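You operate a simulated robot arm through the tools that you are given. There is no shell and no other tool.

The job below is to be done with a simulated robot arm. You get a single attempt, and the scene is never put back.

Task
Free the frame on the post, loosening its clamp last.
Fine: park the gauge, wind the jack down and screw the thumb bolt out.

Only the result counts: the job must be done as asked and must still hold three seconds after the hand-in. Knocking over, shifting, dropping, spilling or breaking anything else fails it.

Robot
A 7-joint arm with a three-finger gripper, fixed in place. Base frame: the origin is at the foot of the arm, x ahead of it, y to its left, z up; the work surface is at about z = 840. Units: mm, degrees, N and s.
Its first joint turns from -166.0 to 166.0 degrees. Payload 2.69 kg.
Tool frame: the origin (TCP) lies between the finger pads and is the grasp point; the fingertips stand 30 mm ahead of it; z points along the fingers, y is the line along which they close. Largest opening 128 mm; the body of the gripper starts 117 mm behind the TCP.
Orientation is told as [roll, pitch, yaw] about the base's x, y, z axes, in that order, counted from this pose: with the fingers straight down and closing along the base's y, the tool's x points along the base's -x, its y along +y and its z along -z.

Tools
- The arm moves only by the tool move_arm. Its argument "moves" is one flat list of numbers, 7 for each row, row after row: the closure, from 0 (fully open) to 1 (shut), then the shift along the tool's x, y, z in units of 40 mm (1.0 is 40 mm), then the turn, a rotation vector about the tool's x, y, z in units of 6 degrees (1.0 is 6 degrees). In form: [hand, tx, ty, tz, ax, ay, az, hand, tx, ty, tz, ax, ay, az, ...]. A call has 1 to 20 rows; each row shifts and turns the commanded pose from where the row before left it, along the tool's axes as they then stand. A call with a number of a shift or a turn outside -1 to 1 is refused whole. Rows are played at 5 a second. More than 50 mm and 8.6 degrees between two rows, or a gripper value outside its range, and nothing of the call is played. A pose out of reach is approached as far as the arm can. The call stops where the force on the tool passes 40 N (or 10 N more than at its start, if that is more) or the arm is blocked; 0.2 s more then pass. Each finger halts on what it meets, pressing with about 27 N; the grip force reading is that of the motor and also rises with nothing between the fingers. The clock runs only during rows and for 0.2 s after the last one: add rows that do not move to give the fingers time. It gives the time, the measured TCP pose, the force on the tool (base axes), the opening and the grip force at its end, in the units of the frame above (readings bear some noise), with the torque about the TCP (base axes, N m) and any sound that the robot's microphone picked up.
- Cameras (640 x 400 px; columns grow to the right, rows downward): "scene" is fixed at [400, -500.5, 1547.6]; the picture's right is [0.81, -0.59, 0.00], its down [-0.24, -0.32, -0.92] and it looks along [0.54, 0.74, -0.40] (base axes); focal length 328 px, centre (320, 200). "wrist" rides on the gripper at [58, 54, -131] in the tool frame; the picture's right is [-0.68, 0.74, 0.00], its down [-0.62, -0.57, -0.55] and it looks along [-0.40, -0.37, 0.84] (tool axes); focal length 234 px, centre (320, 200). There is no depth. A picture from a camera that has moved, and an enlarged one, comes with that camera's place and axes in the base frame and with its lens.
- grab_frame(camera): a new picture of that camera. No time passes.
- move_column(by): slides the trunk up (or, below 0, down) by that many mm; the arm rides with it, the base frame stays. It gives what a move gives, with no picture.
- inspect(camera, box): a new picture of the part [left, top, right, bottom] of that camera's present view, enlarged. No time passes.
- hand_in(): hands the job in; it is judged then, once.

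Places have to be worked out from the pictures, the camera data and where the tool is seen. Open the gripper and draw the arm clear of the work before you hand the job in, unless the task says otherwise.

The tools are called after "Call:" by a JSON object that holds its "name" and its "arguments". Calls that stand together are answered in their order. move_arm: Moves the arm, as the interface text tells. Its arguments: {"type":"object","properties":{"moves":{"type":"array"}},"required":["moves"]} The other tools are called the same way: move_column (by) slides the trunk up or down; grab_frame (camera) takes a picture; inspect (camera, box) takes an enlarged picture of a part of a camera's view; hand_in () hands the job in.

At the start:

```text
time_s: 0.0
eef_pos: [527.2, 341.3, 1332.7]
ee_rot: [0.1, 0.0, 0.1]
wrist_force: [-1.0, -0.1, 1.2]
moment: [0.04, -0.01, -0.02]
finger_gap: 127.9
grasp_force: 0.1
trunk travel left (down, up): [-150.0, 200.0]
```

scene: 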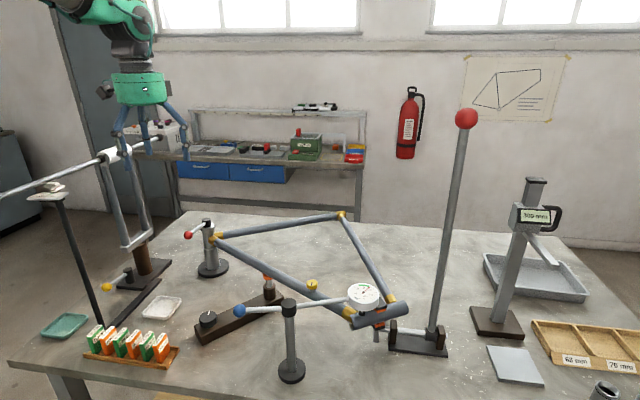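
wrist: 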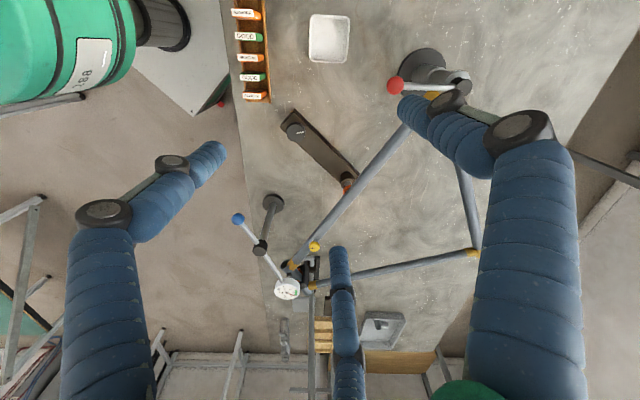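

I start by looking closely at the scene to identify the clamp, gauge, jack, and thumb bolt.

Call:
{"name": "inspect", "arguments": {"camera": "scene", "box": [170, 200, 330, 300]}}

Call:
{"name": "inspect", "arguments": {"camera": "scene", "box": [180, 260, 340, 390]}}

Call:
{"name": "inspect", "arguments": {"camera": "scene", "box": [300, 260, 460, 360]}}

Call:
{"name": "inspect", "arguments": {"camera": "scene", "box": [0, 130, 200, 370]}}

Call:
{"name": "inspect", "arguments": {"camera": "scene", "box": [460, 160, 640, 400]}}

```text
4.00 times, centred on (250, 250) of scene
camera zoom: at [400.0, -500.5, 1547.6], right [0.81, -0.59, 0.0], down [-0.24, -0.32, -0.92], along [0.54, 0.74, -0.4], focal length 1314 px, centre (600, 0)
```

zoom: 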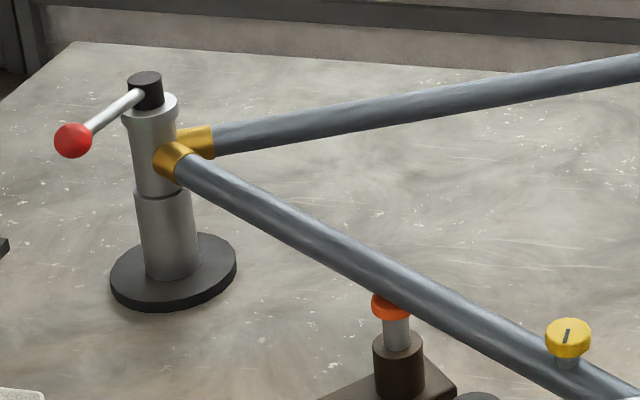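

```text
3.08 times, centred on (260, 325) of scene
camera zoom: at [400.0, -500.5, 1547.6], right [0.81, -0.59, 0.0], down [-0.24, -0.32, -0.92], along [0.54, 0.74, -0.4], focal length 1011 px, centre (505, -185)
```

zoom: 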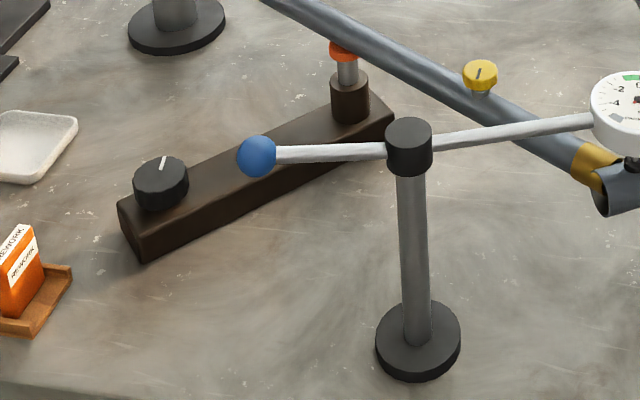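

```text
4.00 times, centred on (380, 310) of scene
camera zoom: at [400.0, -500.5, 1547.6], right [0.81, -0.59, 0.0], down [-0.24, -0.32, -0.92], along [0.54, 0.74, -0.4], focal length 1314 px, centre (80, -240)
```

zoom: 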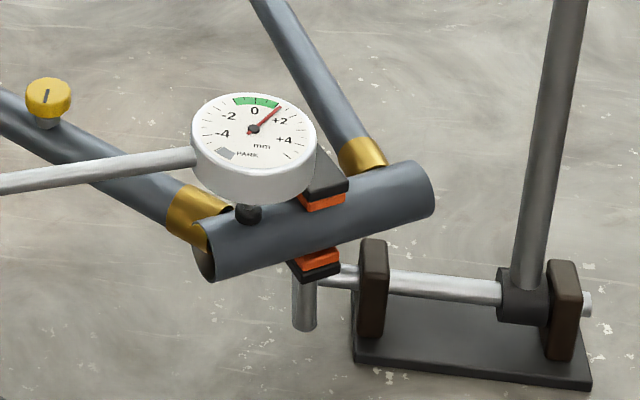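

```text
1.67 times, centred on (100, 250) of scene
camera zoom: at [400.0, -500.5, 1547.6], right [0.81, -0.59, 0.0], down [-0.24, -0.32, -0.92], along [0.54, 0.74, -0.4], focal length 548 px, centre (687, 117)
```

zoom: 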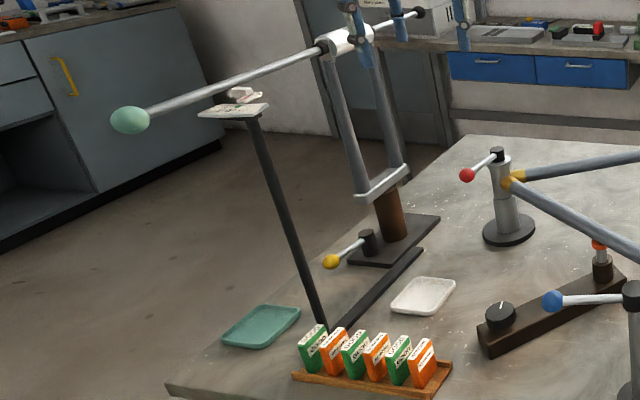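

```text
1.67 times, centred on (550, 280) of scene
camera zoom: at [400.0, -500.5, 1547.6], right [0.81, -0.59, 0.0], down [-0.24, -0.32, -0.92], along [0.54, 0.74, -0.4], focal length 548 px, centre (-63, 67)
```

zoom: 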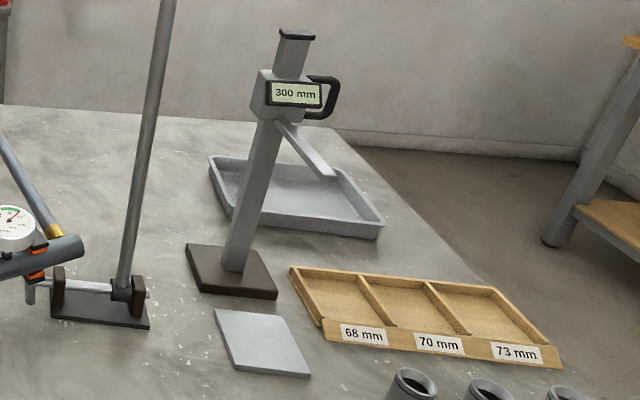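

The frame appears held by a post clamp (red ball lever), a jack, a thumb bolt, and a dial gauge. I'll zoom in further on details before moving.

Call:
{"name": "inspect", "arguments": {"camera": "scene", "box": [340, 275, 390, 306]}}

Call:
{"name": "inspect", "arguments": {"camera": "scene", "box": [180, 210, 244, 250]}}

Call:
{"name": "inspect", "arguments": {"camera": "scene", "box": [195, 300, 245, 331]}}

Call:
{"name": "inspect", "arguments": {"camera": "scene", "box": [295, 270, 330, 292]}}

Call:
{"name": "inspect", "arguments": {"camera": "wrist", "box": [220, 180, 360, 310]}}

Call:
{"name": "inspect", "arguments": {"camera": "wrist", "box": [370, 30, 500, 120]}}

Call:
{"name": "inspect", "arguments": {"camera": "wrist", "box": [270, 100, 370, 200]}}

```text
12.80 times, centred on (365, 290) of scene
camera zoom: at [400.0, -500.5, 1547.6], right [0.81, -0.59, 0.0], down [-0.24, -0.32, -0.92], along [0.54, 0.74, -0.4], focal length 4205 px, centre (-256, -958)
```

zoom: 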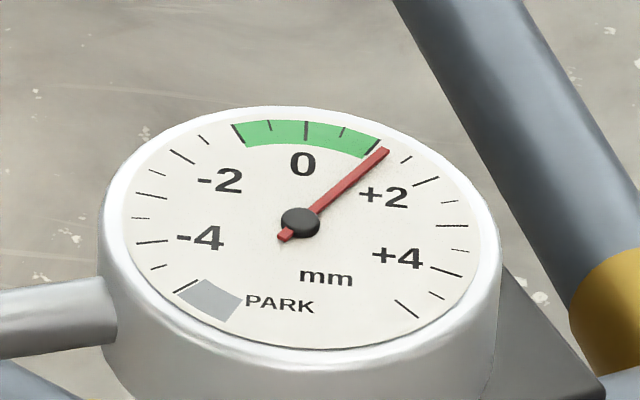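

```text
10.00 times, centred on (212, 230) of scene
camera zoom: at [400.0, -500.5, 1547.6], right [0.81, -0.59, 0.0], down [-0.24, -0.32, -0.92], along [0.54, 0.74, -0.4], focal length 3285 px, centre (1400, -100)
```

zoom: 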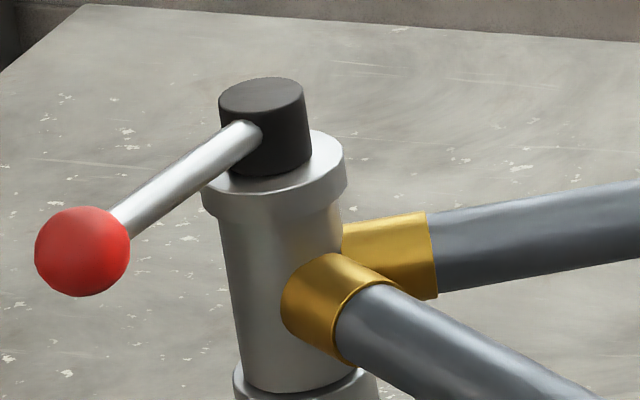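

```text
12.80 times, centred on (220, 316) of scene
camera zoom: at [400.0, -500.5, 1547.6], right [0.81, -0.59, 0.0], down [-0.24, -0.32, -0.92], along [0.54, 0.74, -0.4], focal length 4205 px, centre (1600, -1278)
```

zoom: 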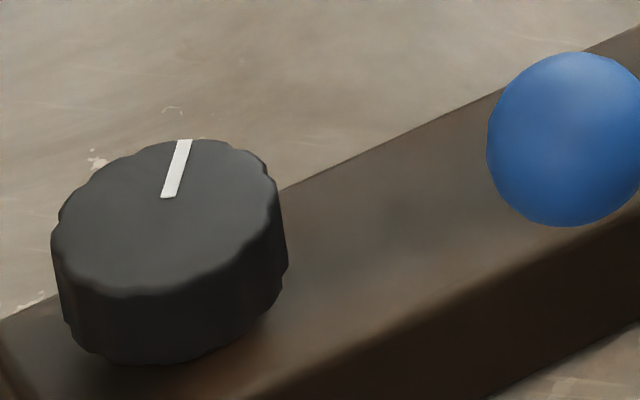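

```text
16.00 times, centred on (312, 281) of scene
camera zoom: at [400.0, -500.5, 1547.6], right [0.81, -0.59, 0.0], down [-0.24, -0.32, -0.92], along [0.54, 0.74, -0.4], focal length 5256 px, centre (440, -1096)
```

zoom: 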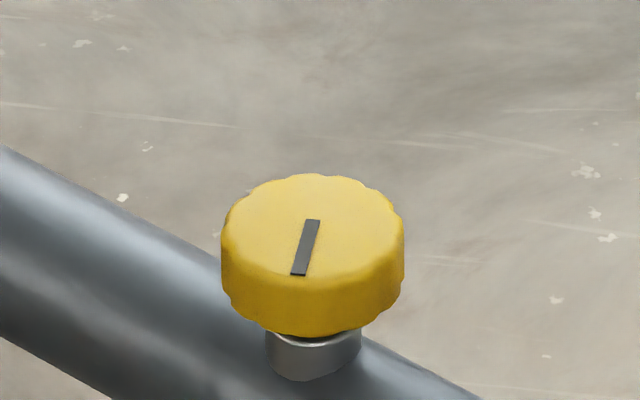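

```text
3.08 times, centred on (290, 245) of wrist
camera zoom: at [469.3, 393.9, 1465.7], right [0.68, 0.74, 0.0], down [0.62, -0.57, 0.55], along [0.4, -0.37, -0.84], focal length 720 px, centre (412, 62)
```

zoom: 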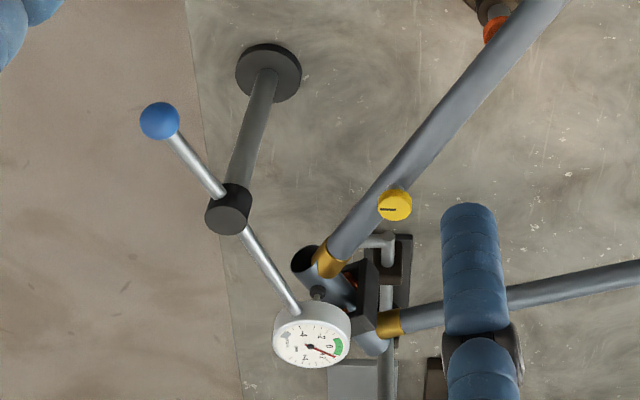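

```text
4.44 times, centred on (435, 75) of wrist
camera zoom: at [469.3, 393.9, 1465.7], right [0.68, 0.74, 0.0], down [0.62, -0.57, 0.55], along [0.4, -0.37, -0.84], focal length 1041 px, centre (-191, 756)
```

zoom: 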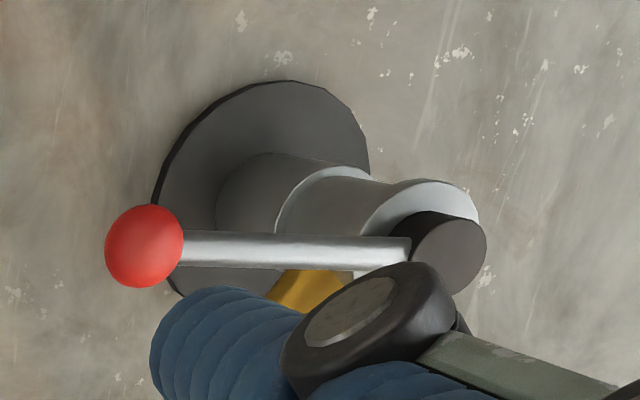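

```text
4.00 times, centred on (320, 150) of wrist
camera zoom: at [469.3, 393.9, 1465.7], right [0.68, 0.74, 0.0], down [0.62, -0.57, 0.55], along [0.4, -0.37, -0.84], focal length 937 px, centre (320, 400)
```

zoom: 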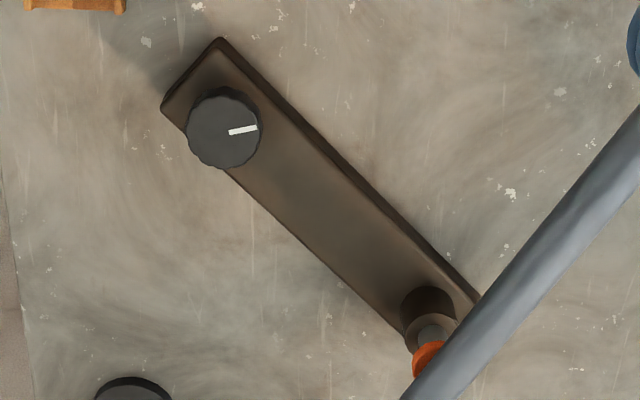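

The gripper looks unusual, so I zoom in on it and on the orange jaws, to understand both before moving.

Call:
{"name": "inspect", "arguments": {"camera": "scene", "box": [80, 40, 220, 190]}}

Call:
{"name": "inspect", "arguments": {"camera": "wrist", "box": [275, 250, 345, 310]}}

Call:
{"name": "inspect", "arguments": {"camera": "scene", "box": [340, 290, 400, 350]}}

```text
2.67 times, centred on (150, 115) of scene
camera zoom: at [400.0, -500.5, 1547.6], right [0.81, -0.59, 0.0], down [-0.24, -0.32, -0.92], along [0.54, 0.74, -0.4], focal length 876 px, centre (773, 427)
```

zoom: 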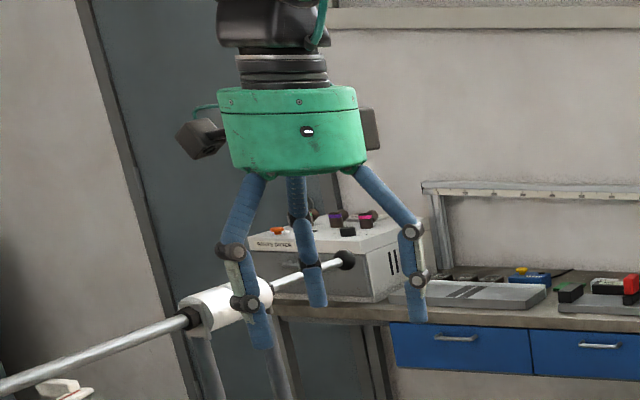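

```text
6.67 times, centred on (310, 280) of wrist
camera zoom: at [469.3, 393.9, 1465.7], right [0.68, 0.74, 0.0], down [0.62, -0.57, 0.55], along [0.4, -0.37, -0.84], focal length 1561 px, centre (387, -333)
```

zoom: 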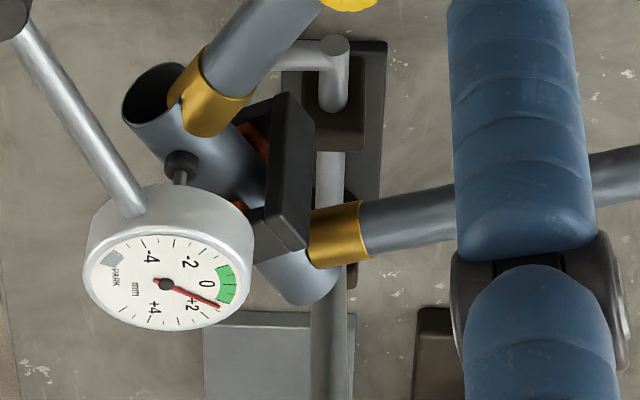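

```text
6.67 times, centred on (370, 320) of scene
camera zoom: at [400.0, -500.5, 1547.6], right [0.81, -0.59, 0.0], down [-0.24, -0.32, -0.92], along [0.54, 0.74, -0.4], focal length 2190 px, centre (-13, -600)
```

zoom: 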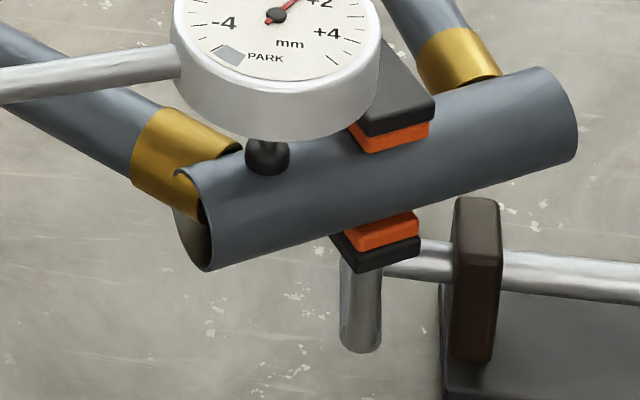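

The gripper shows as a three-fingered hand, unlike the text. I'll close it halfway in free air and take pictures to see how the fingers move.

Call:
{"name": "move_arm", "arguments": {"moves": [1, 0, 0, 0, 0, 0, 0, 1, 0, 0, 0, 0, 0, 0, 1, 0, 0, 0, 0, 0, 0, 1, 0, 0, 0, 0, 0, 0]}}

Call:
{"name": "inspect", "arguments": {"camera": "scene", "box": [80, 40, 220, 190]}}

Call:
{"name": "grab_frame", "arguments": {"camera": "wrist"}}

```text
time_s: 1.0
eef_pos: [527.6, 341.9, 1333.7]
ee_rot: [0.1, 0.1, 0.1]
wrist_force: [0.4, -0.2, -0.1]
moment: [-0.03, -0.01, 0.03]
finger_gap: 2.3
grasp_force: 27.3
trunk travel left (down, up): [-150.0, 200.0]
```

```text
2.67 times, centred on (150, 115) of scene
camera zoom: at [400.0, -500.5, 1547.6], right [0.81, -0.59, 0.0], down [-0.24, -0.32, -0.92], along [0.54, 0.74, -0.4], focal length 876 px, centre (773, 427)
```

zoom: 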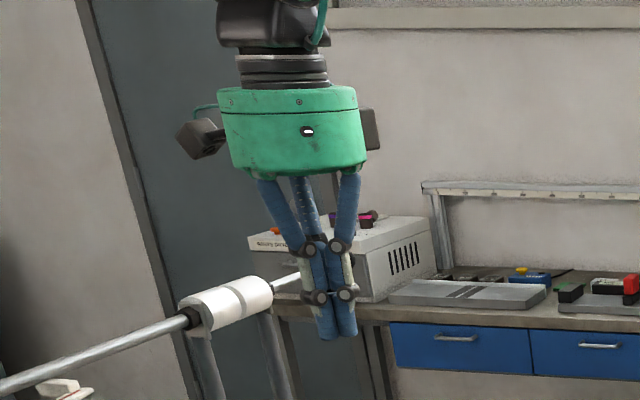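

```text
taken
camera wrist: at [469.3, 393.9, 1465.7], right [0.68, 0.74, 0.0], down [0.62, -0.57, 0.55], along [0.4, -0.37, -0.84], focal length 234 px, centre (320, 200)
```

wrist: 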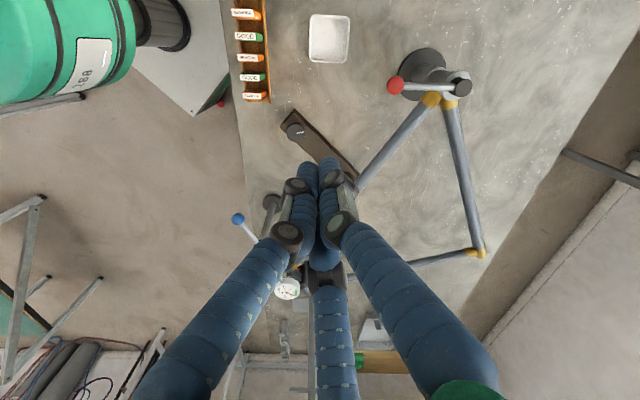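

The fingers close to a point at the TCP. From both cameras I judge: blue gauge ball at about [582,42,1050] on its hub at [680,3], dial at [836,-65,1049], jack knob top at [557,235,898], thumb bolt at [793,77,1006], and post clamp hub at [672,536,1025] with red ball at [590,451,1044]. I move high over to the -y side of the blue ball with the fingers closed.

Call:
{"name": "move_arm", "arguments": {"moves": [1, -0.1, -0.95, 0, 0, 0, 0, 1, -0.1, -0.95, 0, 0, 0, 0, 1, -0.1, -0.95, 0, 0, 0, 0, 1, -0.1, -0.95, 0, 0, 0, 0, 1, -0.1, -0.95, 0, 0, 0, 0, 1, -0.1, -0.95, 0, 0, 0, 0, 1, -0.1, -0.95, 0, 0, 0, 0, 1, -0.1, -0.95, 0, 0, 0, 0, 1, -0.1, -0.95, 0, 0, 0, 0, 1, -0.1, -0.95, 0, 0, 0, 0, 1, 0, 0, 0, 0, 0, 0]}}

Call:
{"name": "grab_frame", "arguments": {"camera": "wrist"}}

Call:
{"name": "grab_frame", "arguments": {"camera": "scene"}}

```text
time_s: 3.4
eef_pos: [567.2, -39.0, 1335.3]
ee_rot: [0.0, 0.0, -0.1]
wrist_force: [0.3, -0.7, 1.0]
moment: [0.07, 0.01, 0.0]
finger_gap: 2.2
grasp_force: 27.5
trunk travel left (down, up): [-150.0, 200.0]
```

```text
taken
camera wrist: at [509.7, 13.1, 1466.6], right [0.68, 0.74, 0.0], down [0.62, -0.57, 0.55], along [0.4, -0.37, -0.84], focal length 234 px, centre (320, 200)
```

wrist: 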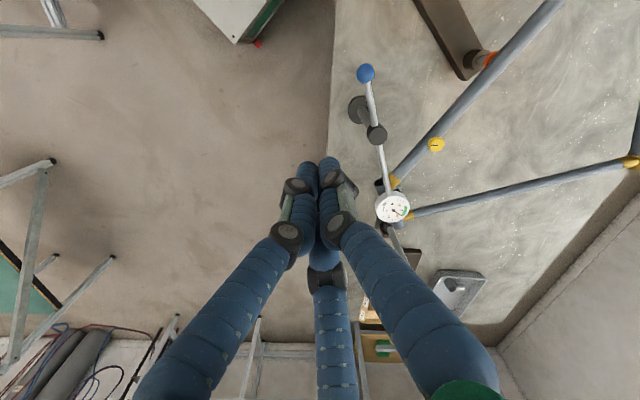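

```text
taken
```

scene: 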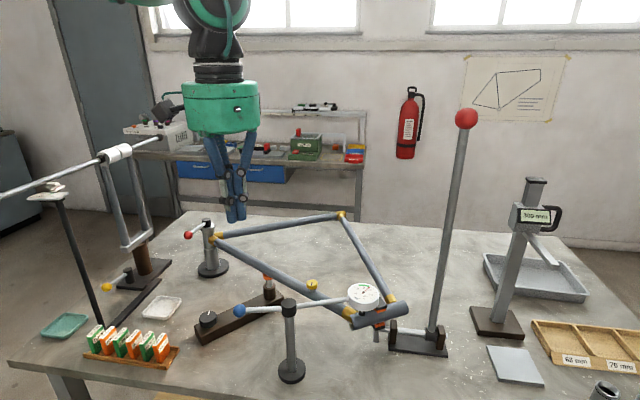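

The second wrist view confirms the ball at [582,44,1050] and the hub at about [677,3]. I descend on the -y side of the ball with closed fingers.

Call:
{"name": "move_arm", "arguments": {"moves": [1, -0.04, 0, 0.9, 0, 0, 0, 1, -0.04, 0, 0.9, 0, 0, 0, 1, -0.04, 0, 0.9, 0, 0, 0, 1, -0.04, 0, 0.9, 0, 0, 0, 1, -0.04, 0, 0.9, 0, 0, 0, 1, -0.04, 0, 0.9, 0, 0, 0, 1, -0.04, 0, 0.9, 0, 0, 0, 1, -0.04, 0, 0.85, 0, 0, 0, 1, 0, 0, 0, 0, 0, 0]}}

Call:
{"name": "grab_frame", "arguments": {"camera": "wrist"}}

Call:
{"name": "grab_frame", "arguments": {"camera": "scene"}}

```text
time_s: 5.4
eef_pos: [581.7, -38.9, 1049.2]
ee_rot: [0.0, 0.0, -0.1]
wrist_force: [0.2, 0.2, 0.5]
moment: [-0.02, 0.04, 0.0]
finger_gap: 2.3
grasp_force: 27.2
trunk travel left (down, up): [-150.0, 200.0]
```

```text
taken
camera wrist: at [523.6, 13.7, 1181.0], right [0.68, 0.74, 0.0], down [0.62, -0.57, 0.55], along [0.4, -0.37, -0.84], focal length 234 px, centre (320, 200)
```

wrist: 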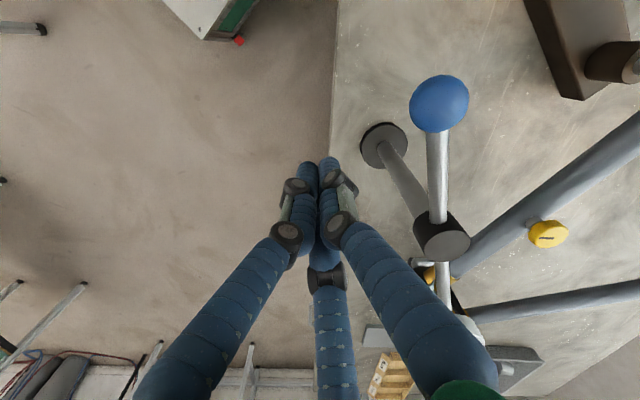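

```text
taken
```

scene: 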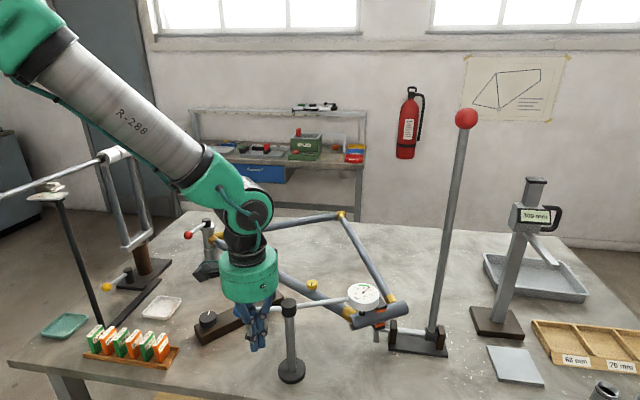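

The view confirms the ball at [584,44,1050]. I move close to it and then push gently toward +y to see whether the gauge arm swings freely.

Call:
{"name": "move_arm", "arguments": {"moves": [1, 0.2, 0.9, 0, 0, 0, 0, 1, 0, 0.2, 0, 0, 0, 0, 1, -0.05, 0.2, 0, 0, 0, 0, 1, -0.05, 0.2, 0, 0, 0, 0, 1, -0.06, 0.2, 0, 0, 0, 0, 1, 0, 0, 0, 0, 0, 0]}}

Call:
{"name": "grab_frame", "arguments": {"camera": "wrist"}}

Call:
{"name": "inspect", "arguments": {"camera": "scene", "box": [220, 260, 420, 385]}}

```text
time_s: 6.8
eef_pos: [579.5, 29.8, 1048.6]
ee_rot: [0.0, 0.0, 0.0]
wrist_force: [0.0, -0.3, 0.3]
moment: [0.01, 0.0, 0.02]
finger_gap: 2.1
grasp_force: 27.3
trunk travel left (down, up): [-150.0, 200.0]
```

```text
taken
camera wrist: at [521.5, 81.9, 1180.8], right [0.68, 0.74, 0.0], down [0.62, -0.57, 0.55], along [0.4, -0.37, -0.84], focal length 234 px, centre (320, 200)
```

wrist: 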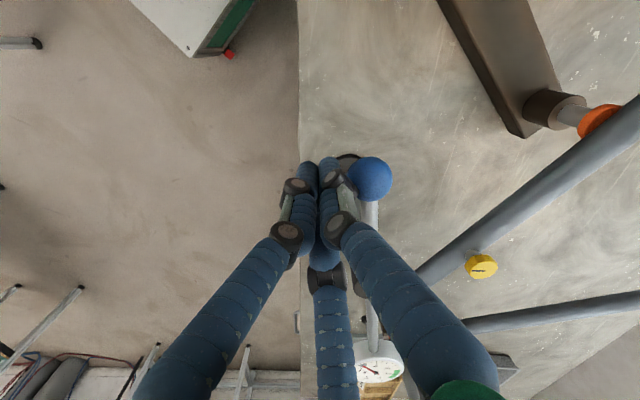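

```text
3.20 times, centred on (320, 322) of scene
camera zoom: at [400.0, -500.5, 1547.6], right [0.81, -0.59, 0.0], down [-0.24, -0.32, -0.92], along [0.54, 0.74, -0.4], focal length 1051 px, centre (320, -192)
```

zoom: 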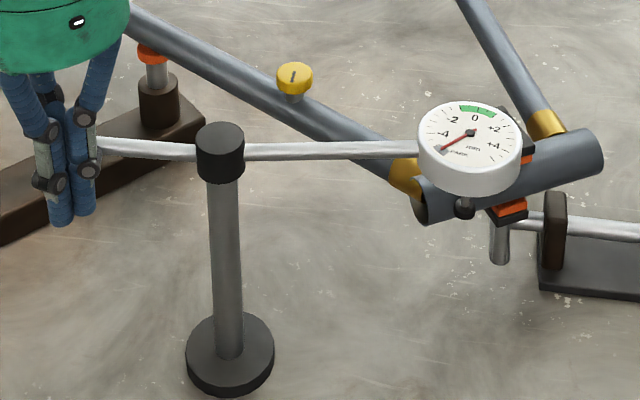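

The arm swings freely, and the needle already sits in the PARK zone. I keep following the arc to swing the dial well clear of the frame.

Call:
{"name": "move_arm", "arguments": {"moves": [1, -0.1, 0.41, 0, 0, 0, 0, 1, -0.1, 0.41, 0, 0, 0, 0, 1, -0.234, 0.268, 0, 0, 0, 0, 1, -0.234, 0.268, 0, 0, 0, 0, 1, -0.294, 0.198, 0, 0, 0, 0, 1, -0.294, 0.198, 0, 0, 0, 0, 1, 0, 0, 0, 0, 0, 0]}}

Call:
{"name": "grab_frame", "arguments": {"camera": "wrist"}}

Call:
{"name": "inspect", "arguments": {"camera": "scene", "box": [220, 260, 420, 385]}}

```text
time_s: 8.2
eef_pos: [622.3, 96.8, 1046.6]
ee_rot: [-0.2, 0.6, -0.1]
wrist_force: [-17.0, -10.9, 9.5]
moment: [-0.02, -0.32, -0.18]
finger_gap: 2.3
grasp_force: 26.6
trunk travel left (down, up): [-150.0, 200.0]
stopped in row 7: the force on the tool passed its limit at 48 N (the readings are from after the stop); the commanded pose is now the measured one
```

```text
taken
camera wrist: at [564.9, 149.1, 1178.6], right [0.68, 0.74, -0.01], down [0.62, -0.56, 0.54], along [0.39, -0.37, -0.84], focal length 234 px, centre (320, 200)
```

wrist: 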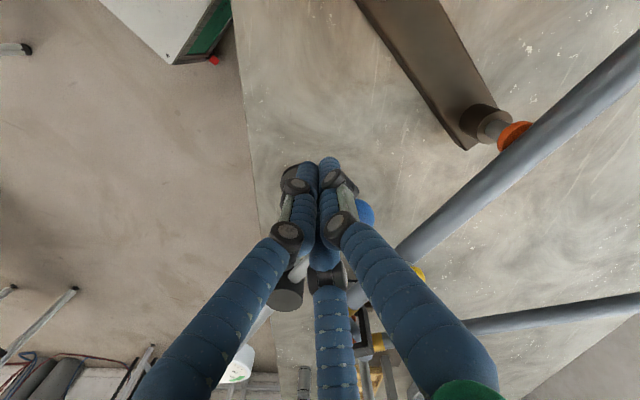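

```text
3.20 times, centred on (320, 322) of scene
camera zoom: at [400.0, -500.5, 1547.6], right [0.81, -0.59, 0.0], down [-0.24, -0.32, -0.92], along [0.54, 0.74, -0.4], focal length 1051 px, centre (320, -192)
```

zoom: 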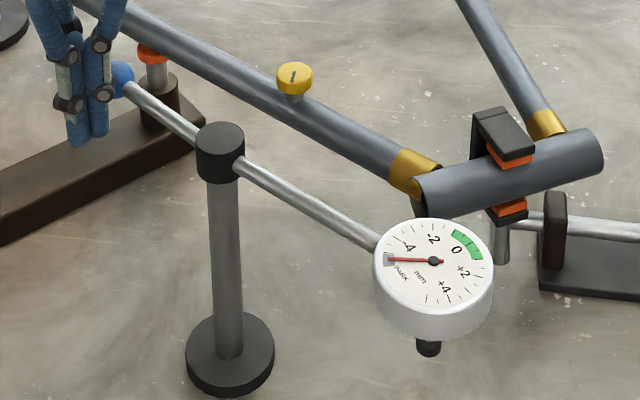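

The dial is now about 50° off the frame, against its stop, with the needle in PARK. I back off from the ball right away and go up.

Call:
{"name": "move_arm", "arguments": {"moves": [1, 0.5, -0.4, 0, 0, 0, 0, 1, 0.5, -0.2, -0.3, 0, 0, 0, 1, 0, 0, -0.9, 0, 0, 0, 1, 0, 0, -0.9, 0, 0, 0, 1, 0, 0, -0.9, 0, 0, 0, 1, 0, 0, 0, 0, 0, 0]}}

Call:
{"name": "grab_frame", "arguments": {"camera": "scene"}}

Call:
{"name": "grab_frame", "arguments": {"camera": "wrist"}}

```text
time_s: 9.6
eef_pos: [584.0, 73.1, 1167.7]
ee_rot: [-0.2, 0.5, 0.0]
wrist_force: [0.6, -0.1, -0.1]
moment: [0.03, -0.07, 0.02]
finger_gap: 2.2
grasp_force: 26.9
trunk travel left (down, up): [-150.0, 200.0]
```

```text
taken
```

scene: 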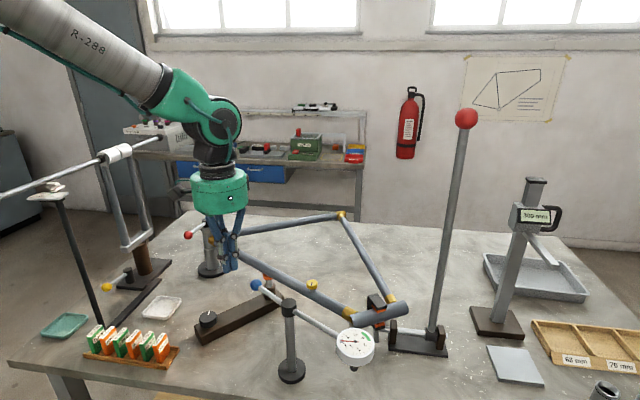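

```text
taken
camera wrist: at [526.9, 126.1, 1299.2], right [0.68, 0.74, -0.01], down [0.62, -0.56, 0.55], along [0.4, -0.37, -0.84], focal length 234 px, centre (320, 200)
```

wrist: 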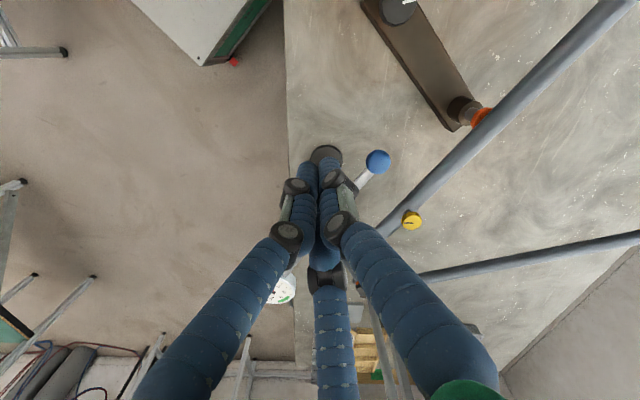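

The gauge stays parked and the stand hasn't moved. Next, the jack: I go above its knob with the hand partly open for a better look.

Call:
{"name": "move_arm", "arguments": {"moves": [1, 0.13, 0.8, -0.1, 0, -0.08, 0, 1, 0.13, 0.8, 0, 0.03, 0, 0, 1, 0.13, 0.8, 0, 0, 0, 0, 0.4, 0.13, 0.8, 0, 0, 0, 0, 0.4, 0.13, 0.8, 0, 0, 0, 0, 0.4, 0, 0, 0.8, 0, 0, 0, 0.4, 0, 0, 0.8, 0, 0, 0, 0.4, 0, 0, 0, 0, 0, 0]}}

Call:
{"name": "grab_frame", "arguments": {"camera": "wrist"}}

Call:
{"name": "inspect", "arguments": {"camera": "scene", "box": [170, 220, 330, 350]}}

```text
time_s: 11.4
eef_pos: [559.0, 234.0, 1103.6]
ee_rot: [-0.3, 0.1, -0.1]
wrist_force: [0.7, 0.3, 0.1]
moment: [-0.01, 0.05, -0.01]
finger_gap: 76.8
grasp_force: 0.0
trunk travel left (down, up): [-150.0, 200.0]
```

```text
taken
camera wrist: at [501.5, 288.3, 1235.9], right [0.68, 0.74, -0.01], down [0.62, -0.56, 0.55], along [0.4, -0.38, -0.83], focal length 234 px, centre (320, 200)
```

wrist: 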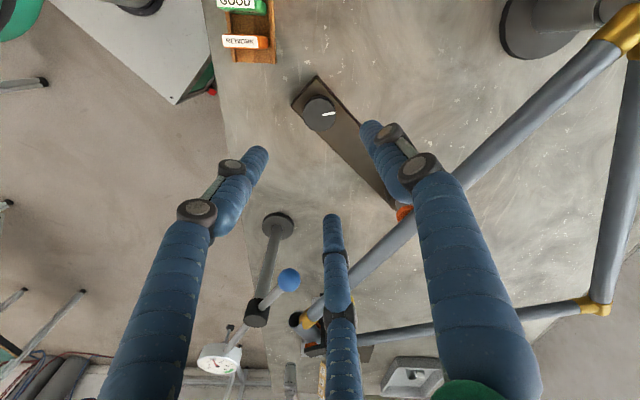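

```text
3.08 times, centred on (250, 285) of scene
camera zoom: at [400.0, -500.5, 1547.6], right [0.81, -0.59, 0.0], down [-0.24, -0.32, -0.92], along [0.54, 0.74, -0.4], focal length 1011 px, centre (535, -62)
```

zoom: 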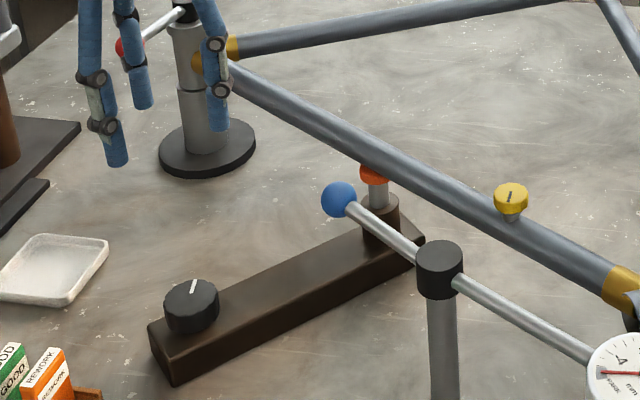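

The knob is centred at about [558,233], top about 897, right under the TCP. I descend with the hand open at 77 mm until the fingertips are alongside the knob, stopping just above the block.

Call:
{"name": "move_arm", "arguments": {"moves": [0.4, 0.02, 0, 0.9, 0.05, 0, 0, 0.4, 0, 0, 0.9, 0, 0, 0, 0.4, 0, 0, 0.9, 0, 0, 0, 0.4, 0, 0, 0.9, 0, 0, 0, 0.4, 0, 0, 0.9, 0, 0, 0, 0.4, 0, 0, 0.12, 0, 0, 0, 0.4, 0, 0, 0.1, 0, 0, 0, 0.4, 0, 0, 0, 0, 0, 0]}}

Call:
{"name": "grab_frame", "arguments": {"camera": "wrist"}}

Call:
{"name": "inspect", "arguments": {"camera": "scene", "box": [160, 220, 320, 350]}}

```text
time_s: 13.2
eef_pos: [559.0, 231.6, 916.9]
ee_rot: [-0.7, 0.0, 0.0]
wrist_force: [1.0, 0.2, -0.8]
moment: [0.01, 0.0, 0.02]
finger_gap: 76.8
grasp_force: 0.1
trunk travel left (down, up): [-150.0, 200.0]
```

```text
taken
camera wrist: at [501.3, 285.7, 1048.4], right [0.68, 0.74, -0.01], down [0.62, -0.56, 0.55], along [0.4, -0.38, -0.83], focal length 234 px, centre (320, 200)
```

wrist: 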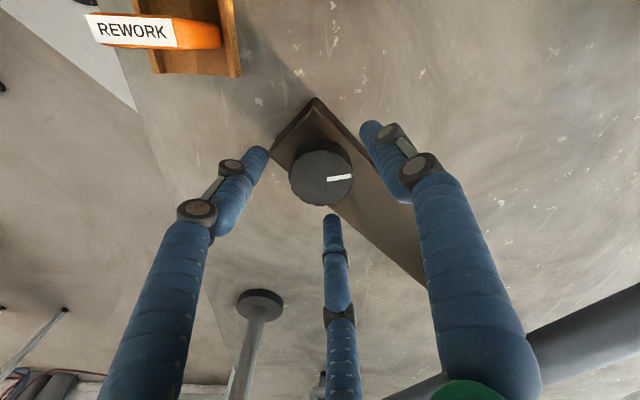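

```text
3.08 times, centred on (240, 285) of scene
camera zoom: at [400.0, -500.5, 1547.6], right [0.81, -0.59, 0.0], down [-0.24, -0.32, -0.92], along [0.54, 0.74, -0.4], focal length 1011 px, centre (566, -62)
```

zoom: 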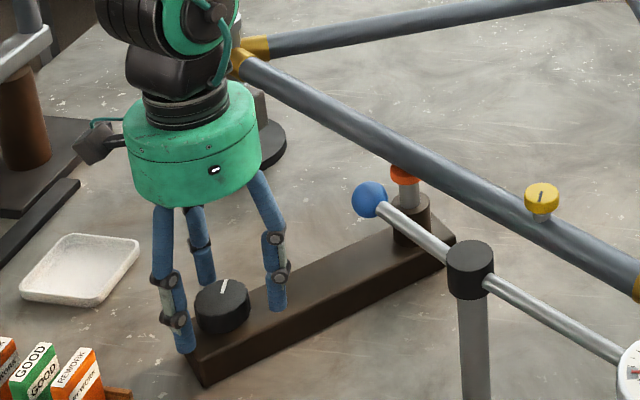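

The knob is centred between the fingers (about [559,232]). I level the tool, drop 4 mm and close on the knob.

Call:
{"name": "move_arm", "arguments": {"moves": [0.4, 0, 0.02, 0.1, -0.12, 0, 0, 0.5, 0, 0, 0, 0, 0, 0, 0.6, 0, 0, 0, 0, 0, 0, 1, 0, 0, 0, 0, 0, 0, 1, 0, 0, 0, 0, 0, 0, 1, 0, 0, 0, 0, 0, 0]}}

Call:
{"name": "grab_frame", "arguments": {"camera": "wrist"}}

Call:
{"name": "inspect", "arguments": {"camera": "scene", "box": [250, 260, 290, 310]}}

```text
time_s: 14.6
eef_pos: [558.8, 233.8, 913.6]
ee_rot: [0.0, 0.1, 0.1]
wrist_force: [-4.0, 8.8, -0.7]
moment: [0.25, 0.13, -0.01]
finger_gap: 45.2
grasp_force: 45.3
trunk travel left (down, up): [-150.0, 200.0]
```

```text
taken
camera wrist: at [501.1, 285.4, 1045.3], right [0.68, 0.74, 0.0], down [0.62, -0.57, 0.55], along [0.4, -0.37, -0.84], focal length 234 px, centre (320, 200)
```

wrist: 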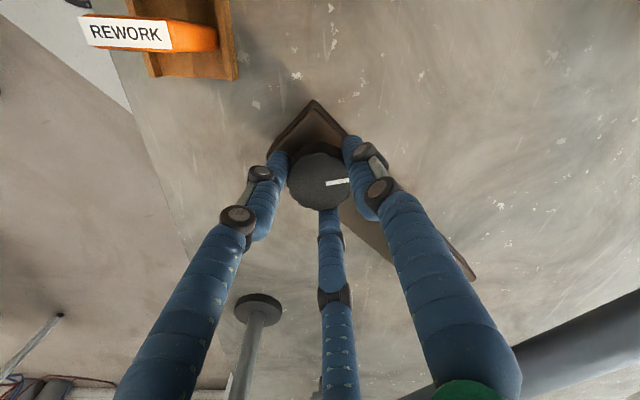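

```text
8.00 times, centred on (270, 285) of scene
camera zoom: at [400.0, -500.5, 1547.6], right [0.81, -0.59, 0.0], down [-0.24, -0.32, -0.92], along [0.54, 0.74, -0.4], focal length 2628 px, centre (720, -480)
```

zoom: 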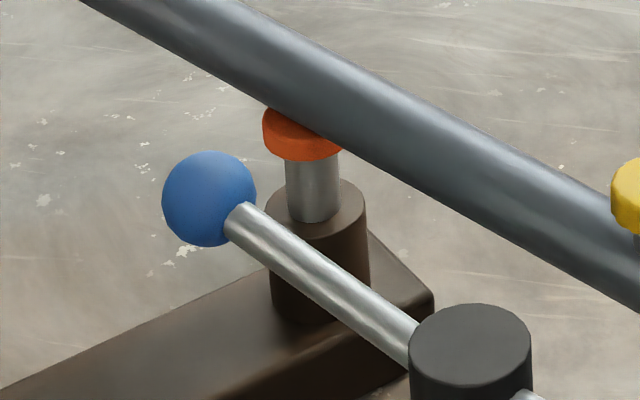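

The hand holds the knob (45 mm). I make a small test turn of 12° anticlockwise (seen from above) and watch the orange pad.

Call:
{"name": "move_arm", "arguments": {"moves": [1, 0, 0.02, 0, 0, 0, -1, 1, 0, 0.0, 0, 0, 0, -1, 1, 0, 0, 0, 0, 0, 0]}}

Call:
{"name": "grab_frame", "arguments": {"camera": "wrist"}}

Call:
{"name": "inspect", "arguments": {"camera": "scene", "box": [250, 260, 290, 310]}}

```text
time_s: 15.4
eef_pos: [559.0, 233.1, 912.9]
ee_rot: [0.1, 0.0, 11.9]
wrist_force: [-2.2, 1.1, 4.2]
moment: [-0.08, 0.24, 0.02]
finger_gap: 45.3
grasp_force: 44.9
trunk travel left (down, up): [-150.0, 200.0]
```

```text
taken
camera wrist: at [491.0, 272.1, 1045.3], right [0.51, 0.86, 0.0], down [0.72, -0.43, 0.55], along [0.47, -0.28, -0.84], focal length 234 px, centre (320, 200)
```

wrist: 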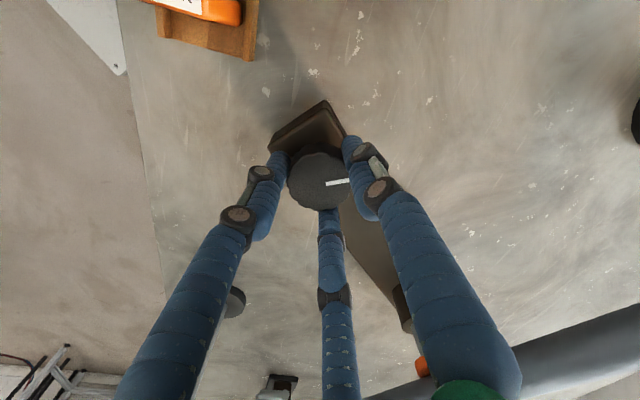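

```text
8.00 times, centred on (270, 285) of scene
camera zoom: at [400.0, -500.5, 1547.6], right [0.81, -0.59, 0.0], down [-0.24, -0.32, -0.92], along [0.54, 0.74, -0.4], focal length 2628 px, centre (720, -480)
```

zoom: 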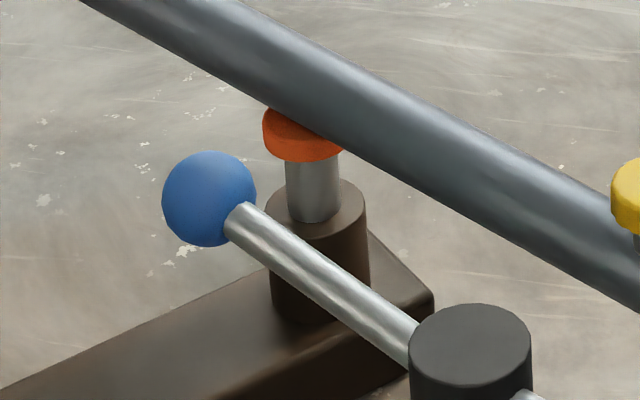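

The knob turns freely with the hand (its mark stays put in the wrist view). I turn another 60° anticlockwise and compare the pad.

Call:
{"name": "move_arm", "arguments": {"moves": [1, 0, 0, 0, 0, 0, -1, 1, 0, 0, 0, 0, 0, -1, 1, 0, 0, 0, 0, 0, -1, 1, 0, 0, 0, 0, 0, -1, 1, 0, 0, 0, 0, 0, -1, 1, 0, 0, 0, 0, 0, -1, 1, 0, 0, 0, 0, 0, -1, 1, 0, 0, 0, 0, 0, -1, 1, 0, 0, 0, 0, 0, 0]}}

Call:
{"name": "grab_frame", "arguments": {"camera": "wrist"}}

Call:
{"name": "inspect", "arguments": {"camera": "scene", "box": [250, 260, 290, 310]}}

```text
time_s: 17.4
eef_pos: [558.7, 233.7, 912.4]
ee_rot: [0.0, -0.1, 60.1]
wrist_force: [2.5, 0.6, 25.7]
moment: [0.05, 0.08, 0.07]
finger_gap: 45.0
grasp_force: 44.9
trunk travel left (down, up): [-150.0, 200.0]
```

```text
taken
camera wrist: at [483.2, 208.1, 1045.0], right [-0.3, 0.95, 0.0], down [0.8, 0.25, 0.55], along [0.52, 0.17, -0.83], focal length 234 px, centre (320, 200)
```

wrist: 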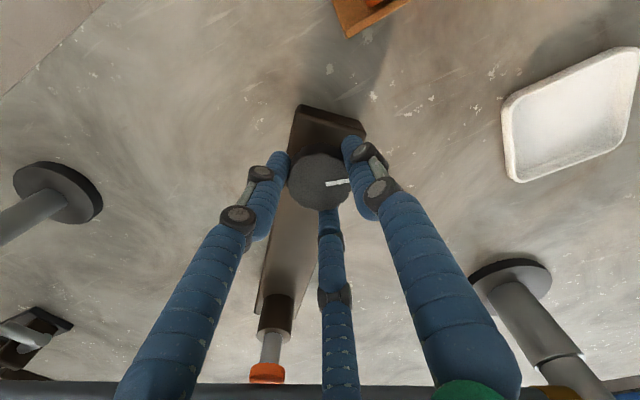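

```text
8.00 times, centred on (270, 285) of scene
camera zoom: at [400.0, -500.5, 1547.6], right [0.81, -0.59, 0.0], down [-0.24, -0.32, -0.92], along [0.54, 0.74, -0.4], focal length 2628 px, centre (720, -480)
```

zoom: 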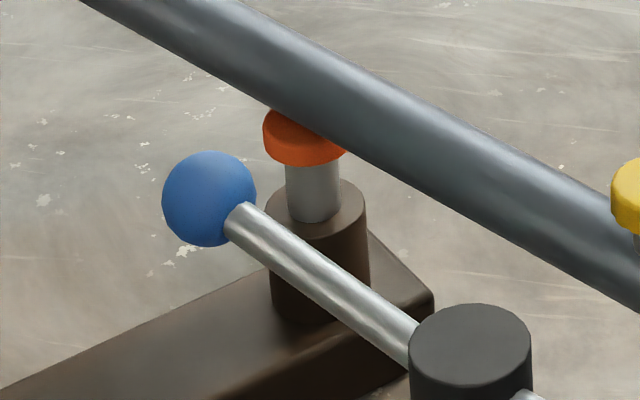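

The pad has dropped by about 1.5–2 mm, so anticlockwise lowers the jack. The upward force is growing though, so I open the fingers to relieve it, then turn the open hand back 120° for a new grip.

Call:
{"name": "move_arm", "arguments": {"moves": [0.4, 0, 0, 0, 0, 0, 0, 0.4, 0, 0, 0, 0, 0, 0, 0.4, 0, 0, 0, 0, 0, 1, 0.4, 0, 0, 0, 0, 0, 1, 0.4, 0, 0, 0, 0, 0, 1, 0.4, 0, 0, 0, 0, 0, 1, 0.4, 0, 0, 0, 0, 0, 1, 0.4, 0, 0, 0, 0, 0, 1, 0.4, 0, 0, 0, 0, 0, 1, 0.4, 0, 0, 0, 0, 0, 1, 0.4, 0, 0, 0, 0, 0, 1, 0.4, 0, 0, 0, 0, 0, 1, 0.4, 0, 0, 0, 0, 0, 1, 0.4, 0, 0, 0, 0, 0, 1, 0.4, 0, 0, 0, 0, 0, 1, 0.4, 0, 0, 0, 0, 0, 1, 0.4, 0, 0, 0, 0, 0, 1, 0.4, 0, 0, 0, 0, 0, 1, 0.4, 0, 0, 0, 0, 0, 1, 0.4, 0, 0, 0, 0, 0, 1]}}

Call:
{"name": "grab_frame", "arguments": {"camera": "wrist"}}

Call:
{"name": "grab_frame", "arguments": {"camera": "scene"}}

```text
time_s: 21.6
eef_pos: [558.6, 233.8, 911.7]
ee_rot: [0.0, 0.1, -48.1]
wrist_force: [0.3, -0.3, 0.3]
moment: [0.0, 0.02, 0.0]
finger_gap: 76.8
grasp_force: 0.1
trunk travel left (down, up): [-150.0, 200.0]
```

```text
taken
camera wrist: at [559.7, 311.4, 1045.0], right [1.0, -0.01, 0.0], down [-0.01, -0.84, 0.55], along [-0.01, -0.55, -0.84], focal length 234 px, centre (320, 200)
```

wrist: 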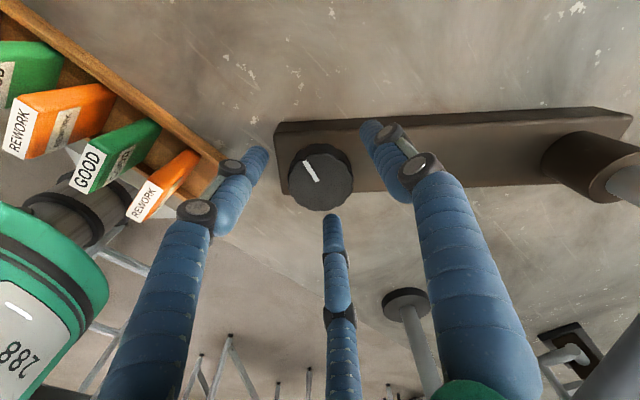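

```text
taken
```

scene: 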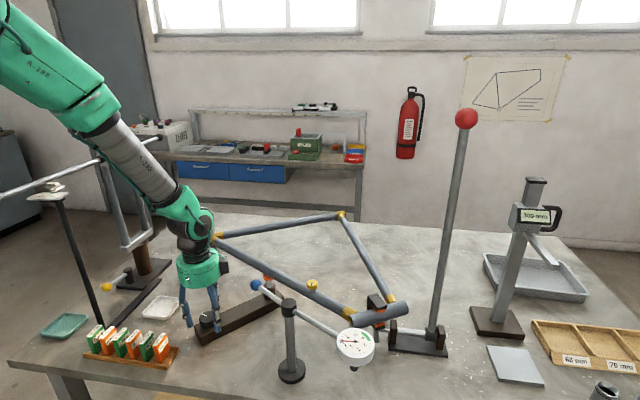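

The knob mark has moved round with the turn, and the force is back to zero. I check the knob and pad heights closely before gripping again.

Call:
{"name": "inspect", "arguments": {"camera": "scene", "box": [195, 300, 245, 331]}}

Call:
{"name": "inspect", "arguments": {"camera": "scene", "box": [250, 260, 290, 310]}}

```text
12.80 times, centred on (220, 316) of scene
camera zoom: at [400.0, -500.5, 1547.6], right [0.81, -0.59, 0.0], down [-0.24, -0.32, -0.92], along [0.54, 0.74, -0.4], focal length 4205 px, centre (1600, -1278)
```

zoom: 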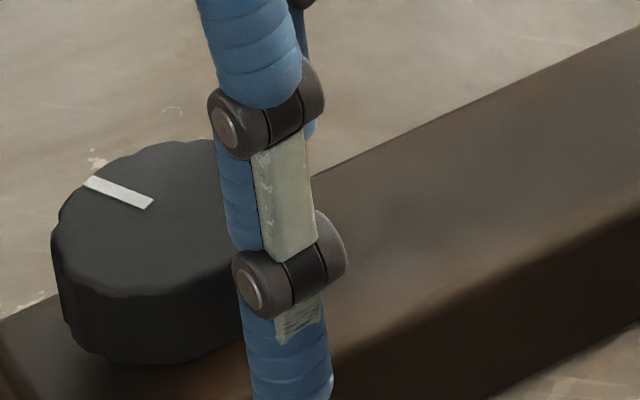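

```text
8.00 times, centred on (270, 285) of scene
camera zoom: at [400.0, -500.5, 1547.6], right [0.81, -0.59, 0.0], down [-0.24, -0.32, -0.92], along [0.54, 0.74, -0.4], focal length 2628 px, centre (720, -480)
```

zoom: 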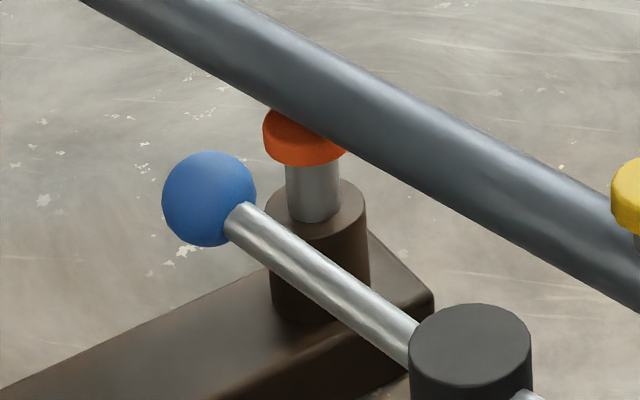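

The knob itself doesn't rise; the pad has gone down a little and a gap is starting. I grip again and turn anticlockwise by about 100°.

Call:
{"name": "move_arm", "arguments": {"moves": [1, 0, 0, 0, 0, 0, 0, 1, 0, 0, 0, 0, 0, 0, 1, 0, 0, 0, 0, 0, 0, 1, 0, 0, 0, 0, 0, -1, 1, 0, 0, 0, 0, 0, -1, 1, 0, 0, 0, 0, 0, -1, 1, 0, 0, 0, 0, 0, -1, 1, 0, 0, 0, 0, 0, -1, 1, 0, 0, 0, 0, 0, -1, 1, 0, 0, 0, 0, 0, -1, 1, 0, 0, 0, 0, 0, -1, 1, 0, 0, 0, 0, 0, -1, 1, 0, 0, 0, 0, 0, -1, 1, 0, 0, 0, 0, 0, -1, 1, 0, 0, 0, 0, 0, -1, 1, 0, 0, 0, 0, 0, -1, 1, 0, 0, 0, 0, 0, -1, 1, 0, 0, 0, 0, 0, -1, 1, 0, 0, 0, 0, 0, -1, 1, 0, 0, 0, 0, 0, -1]}}

Call:
{"name": "inspect", "arguments": {"camera": "scene", "box": [250, 260, 290, 310]}}

Call:
{"name": "grab_frame", "arguments": {"camera": "wrist"}}

```text
time_s: 25.8
eef_pos: [557.9, 233.7, 913.7]
ee_rot: [0.1, -0.1, 54.0]
wrist_force: [-0.5, -5.0, 15.5]
moment: [-0.25, 0.25, -0.04]
finger_gap: 44.7
grasp_force: 45.2
trunk travel left (down, up): [-150.0, 200.0]
```

```text
8.00 times, centred on (270, 285) of scene
camera zoom: at [400.0, -500.5, 1547.6], right [0.81, -0.59, 0.0], down [-0.24, -0.32, -0.92], along [0.54, 0.74, -0.4], focal length 2628 px, centre (720, -480)
```

zoom: 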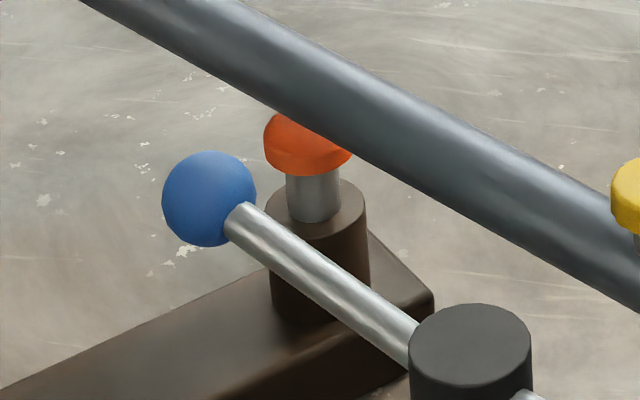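

```text
taken
camera wrist: at [481.3, 216.2, 1044.9], right [-0.2, 0.98, 0.0], down [0.82, 0.17, 0.55], along [0.54, 0.11, -0.84], focal length 234 px, centre (320, 200)
```

wrist: 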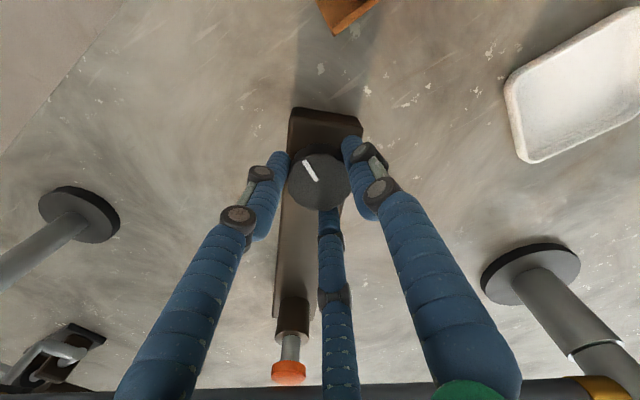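

The pad dropped a few more mm and is coming clear of the tube. I keep turning in the same grip by another 60°.

Call:
{"name": "move_arm", "arguments": {"moves": [1, 0, 0, -0.02, 0, 0, -1, 1, 0, 0, 0, 0, 0, -1, 1, 0, 0, 0, 0, 0, -1, 1, 0, 0, 0, 0, 0, -1, 1, 0, 0, 0, 0, 0, -1, 1, 0, 0, 0, 0, 0, -1, 1, 0, 0, 0, 0, 0, -1, 1, 0, 0, 0, 0, 0, -1, 1, 0, 0, 0, 0, 0, -1, 1, 0, 0, 0, 0, 0, -1, 1, 0, 0, 0, 0, 0, 0]}}

Call:
{"name": "inspect", "arguments": {"camera": "scene", "box": [250, 260, 290, 310]}}

```text
time_s: 28.2
eef_pos: [558.2, 233.6, 915.0]
ee_rot: [0.1, 0.0, 113.9]
wrist_force: [-6.8, 12.5, 6.2]
moment: [0.59, 0.44, -0.62]
finger_gap: 45.1
grasp_force: 45.3
trunk travel left (down, up): [-150.0, 200.0]
```

```text
8.00 times, centred on (270, 285) of scene
camera zoom: at [400.0, -500.5, 1547.6], right [0.81, -0.59, 0.0], down [-0.24, -0.32, -0.92], along [0.54, 0.74, -0.4], focal length 2628 px, centre (720, -480)
```

zoom: 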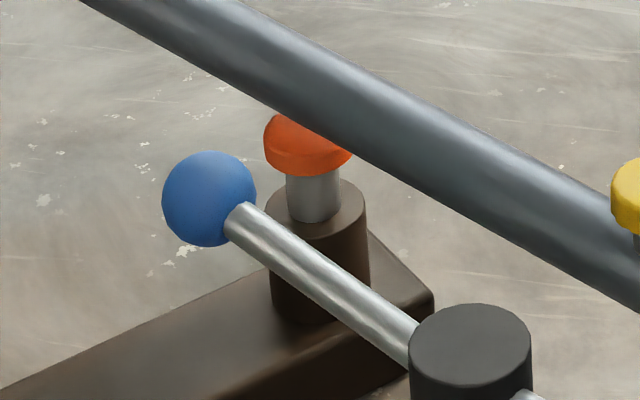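

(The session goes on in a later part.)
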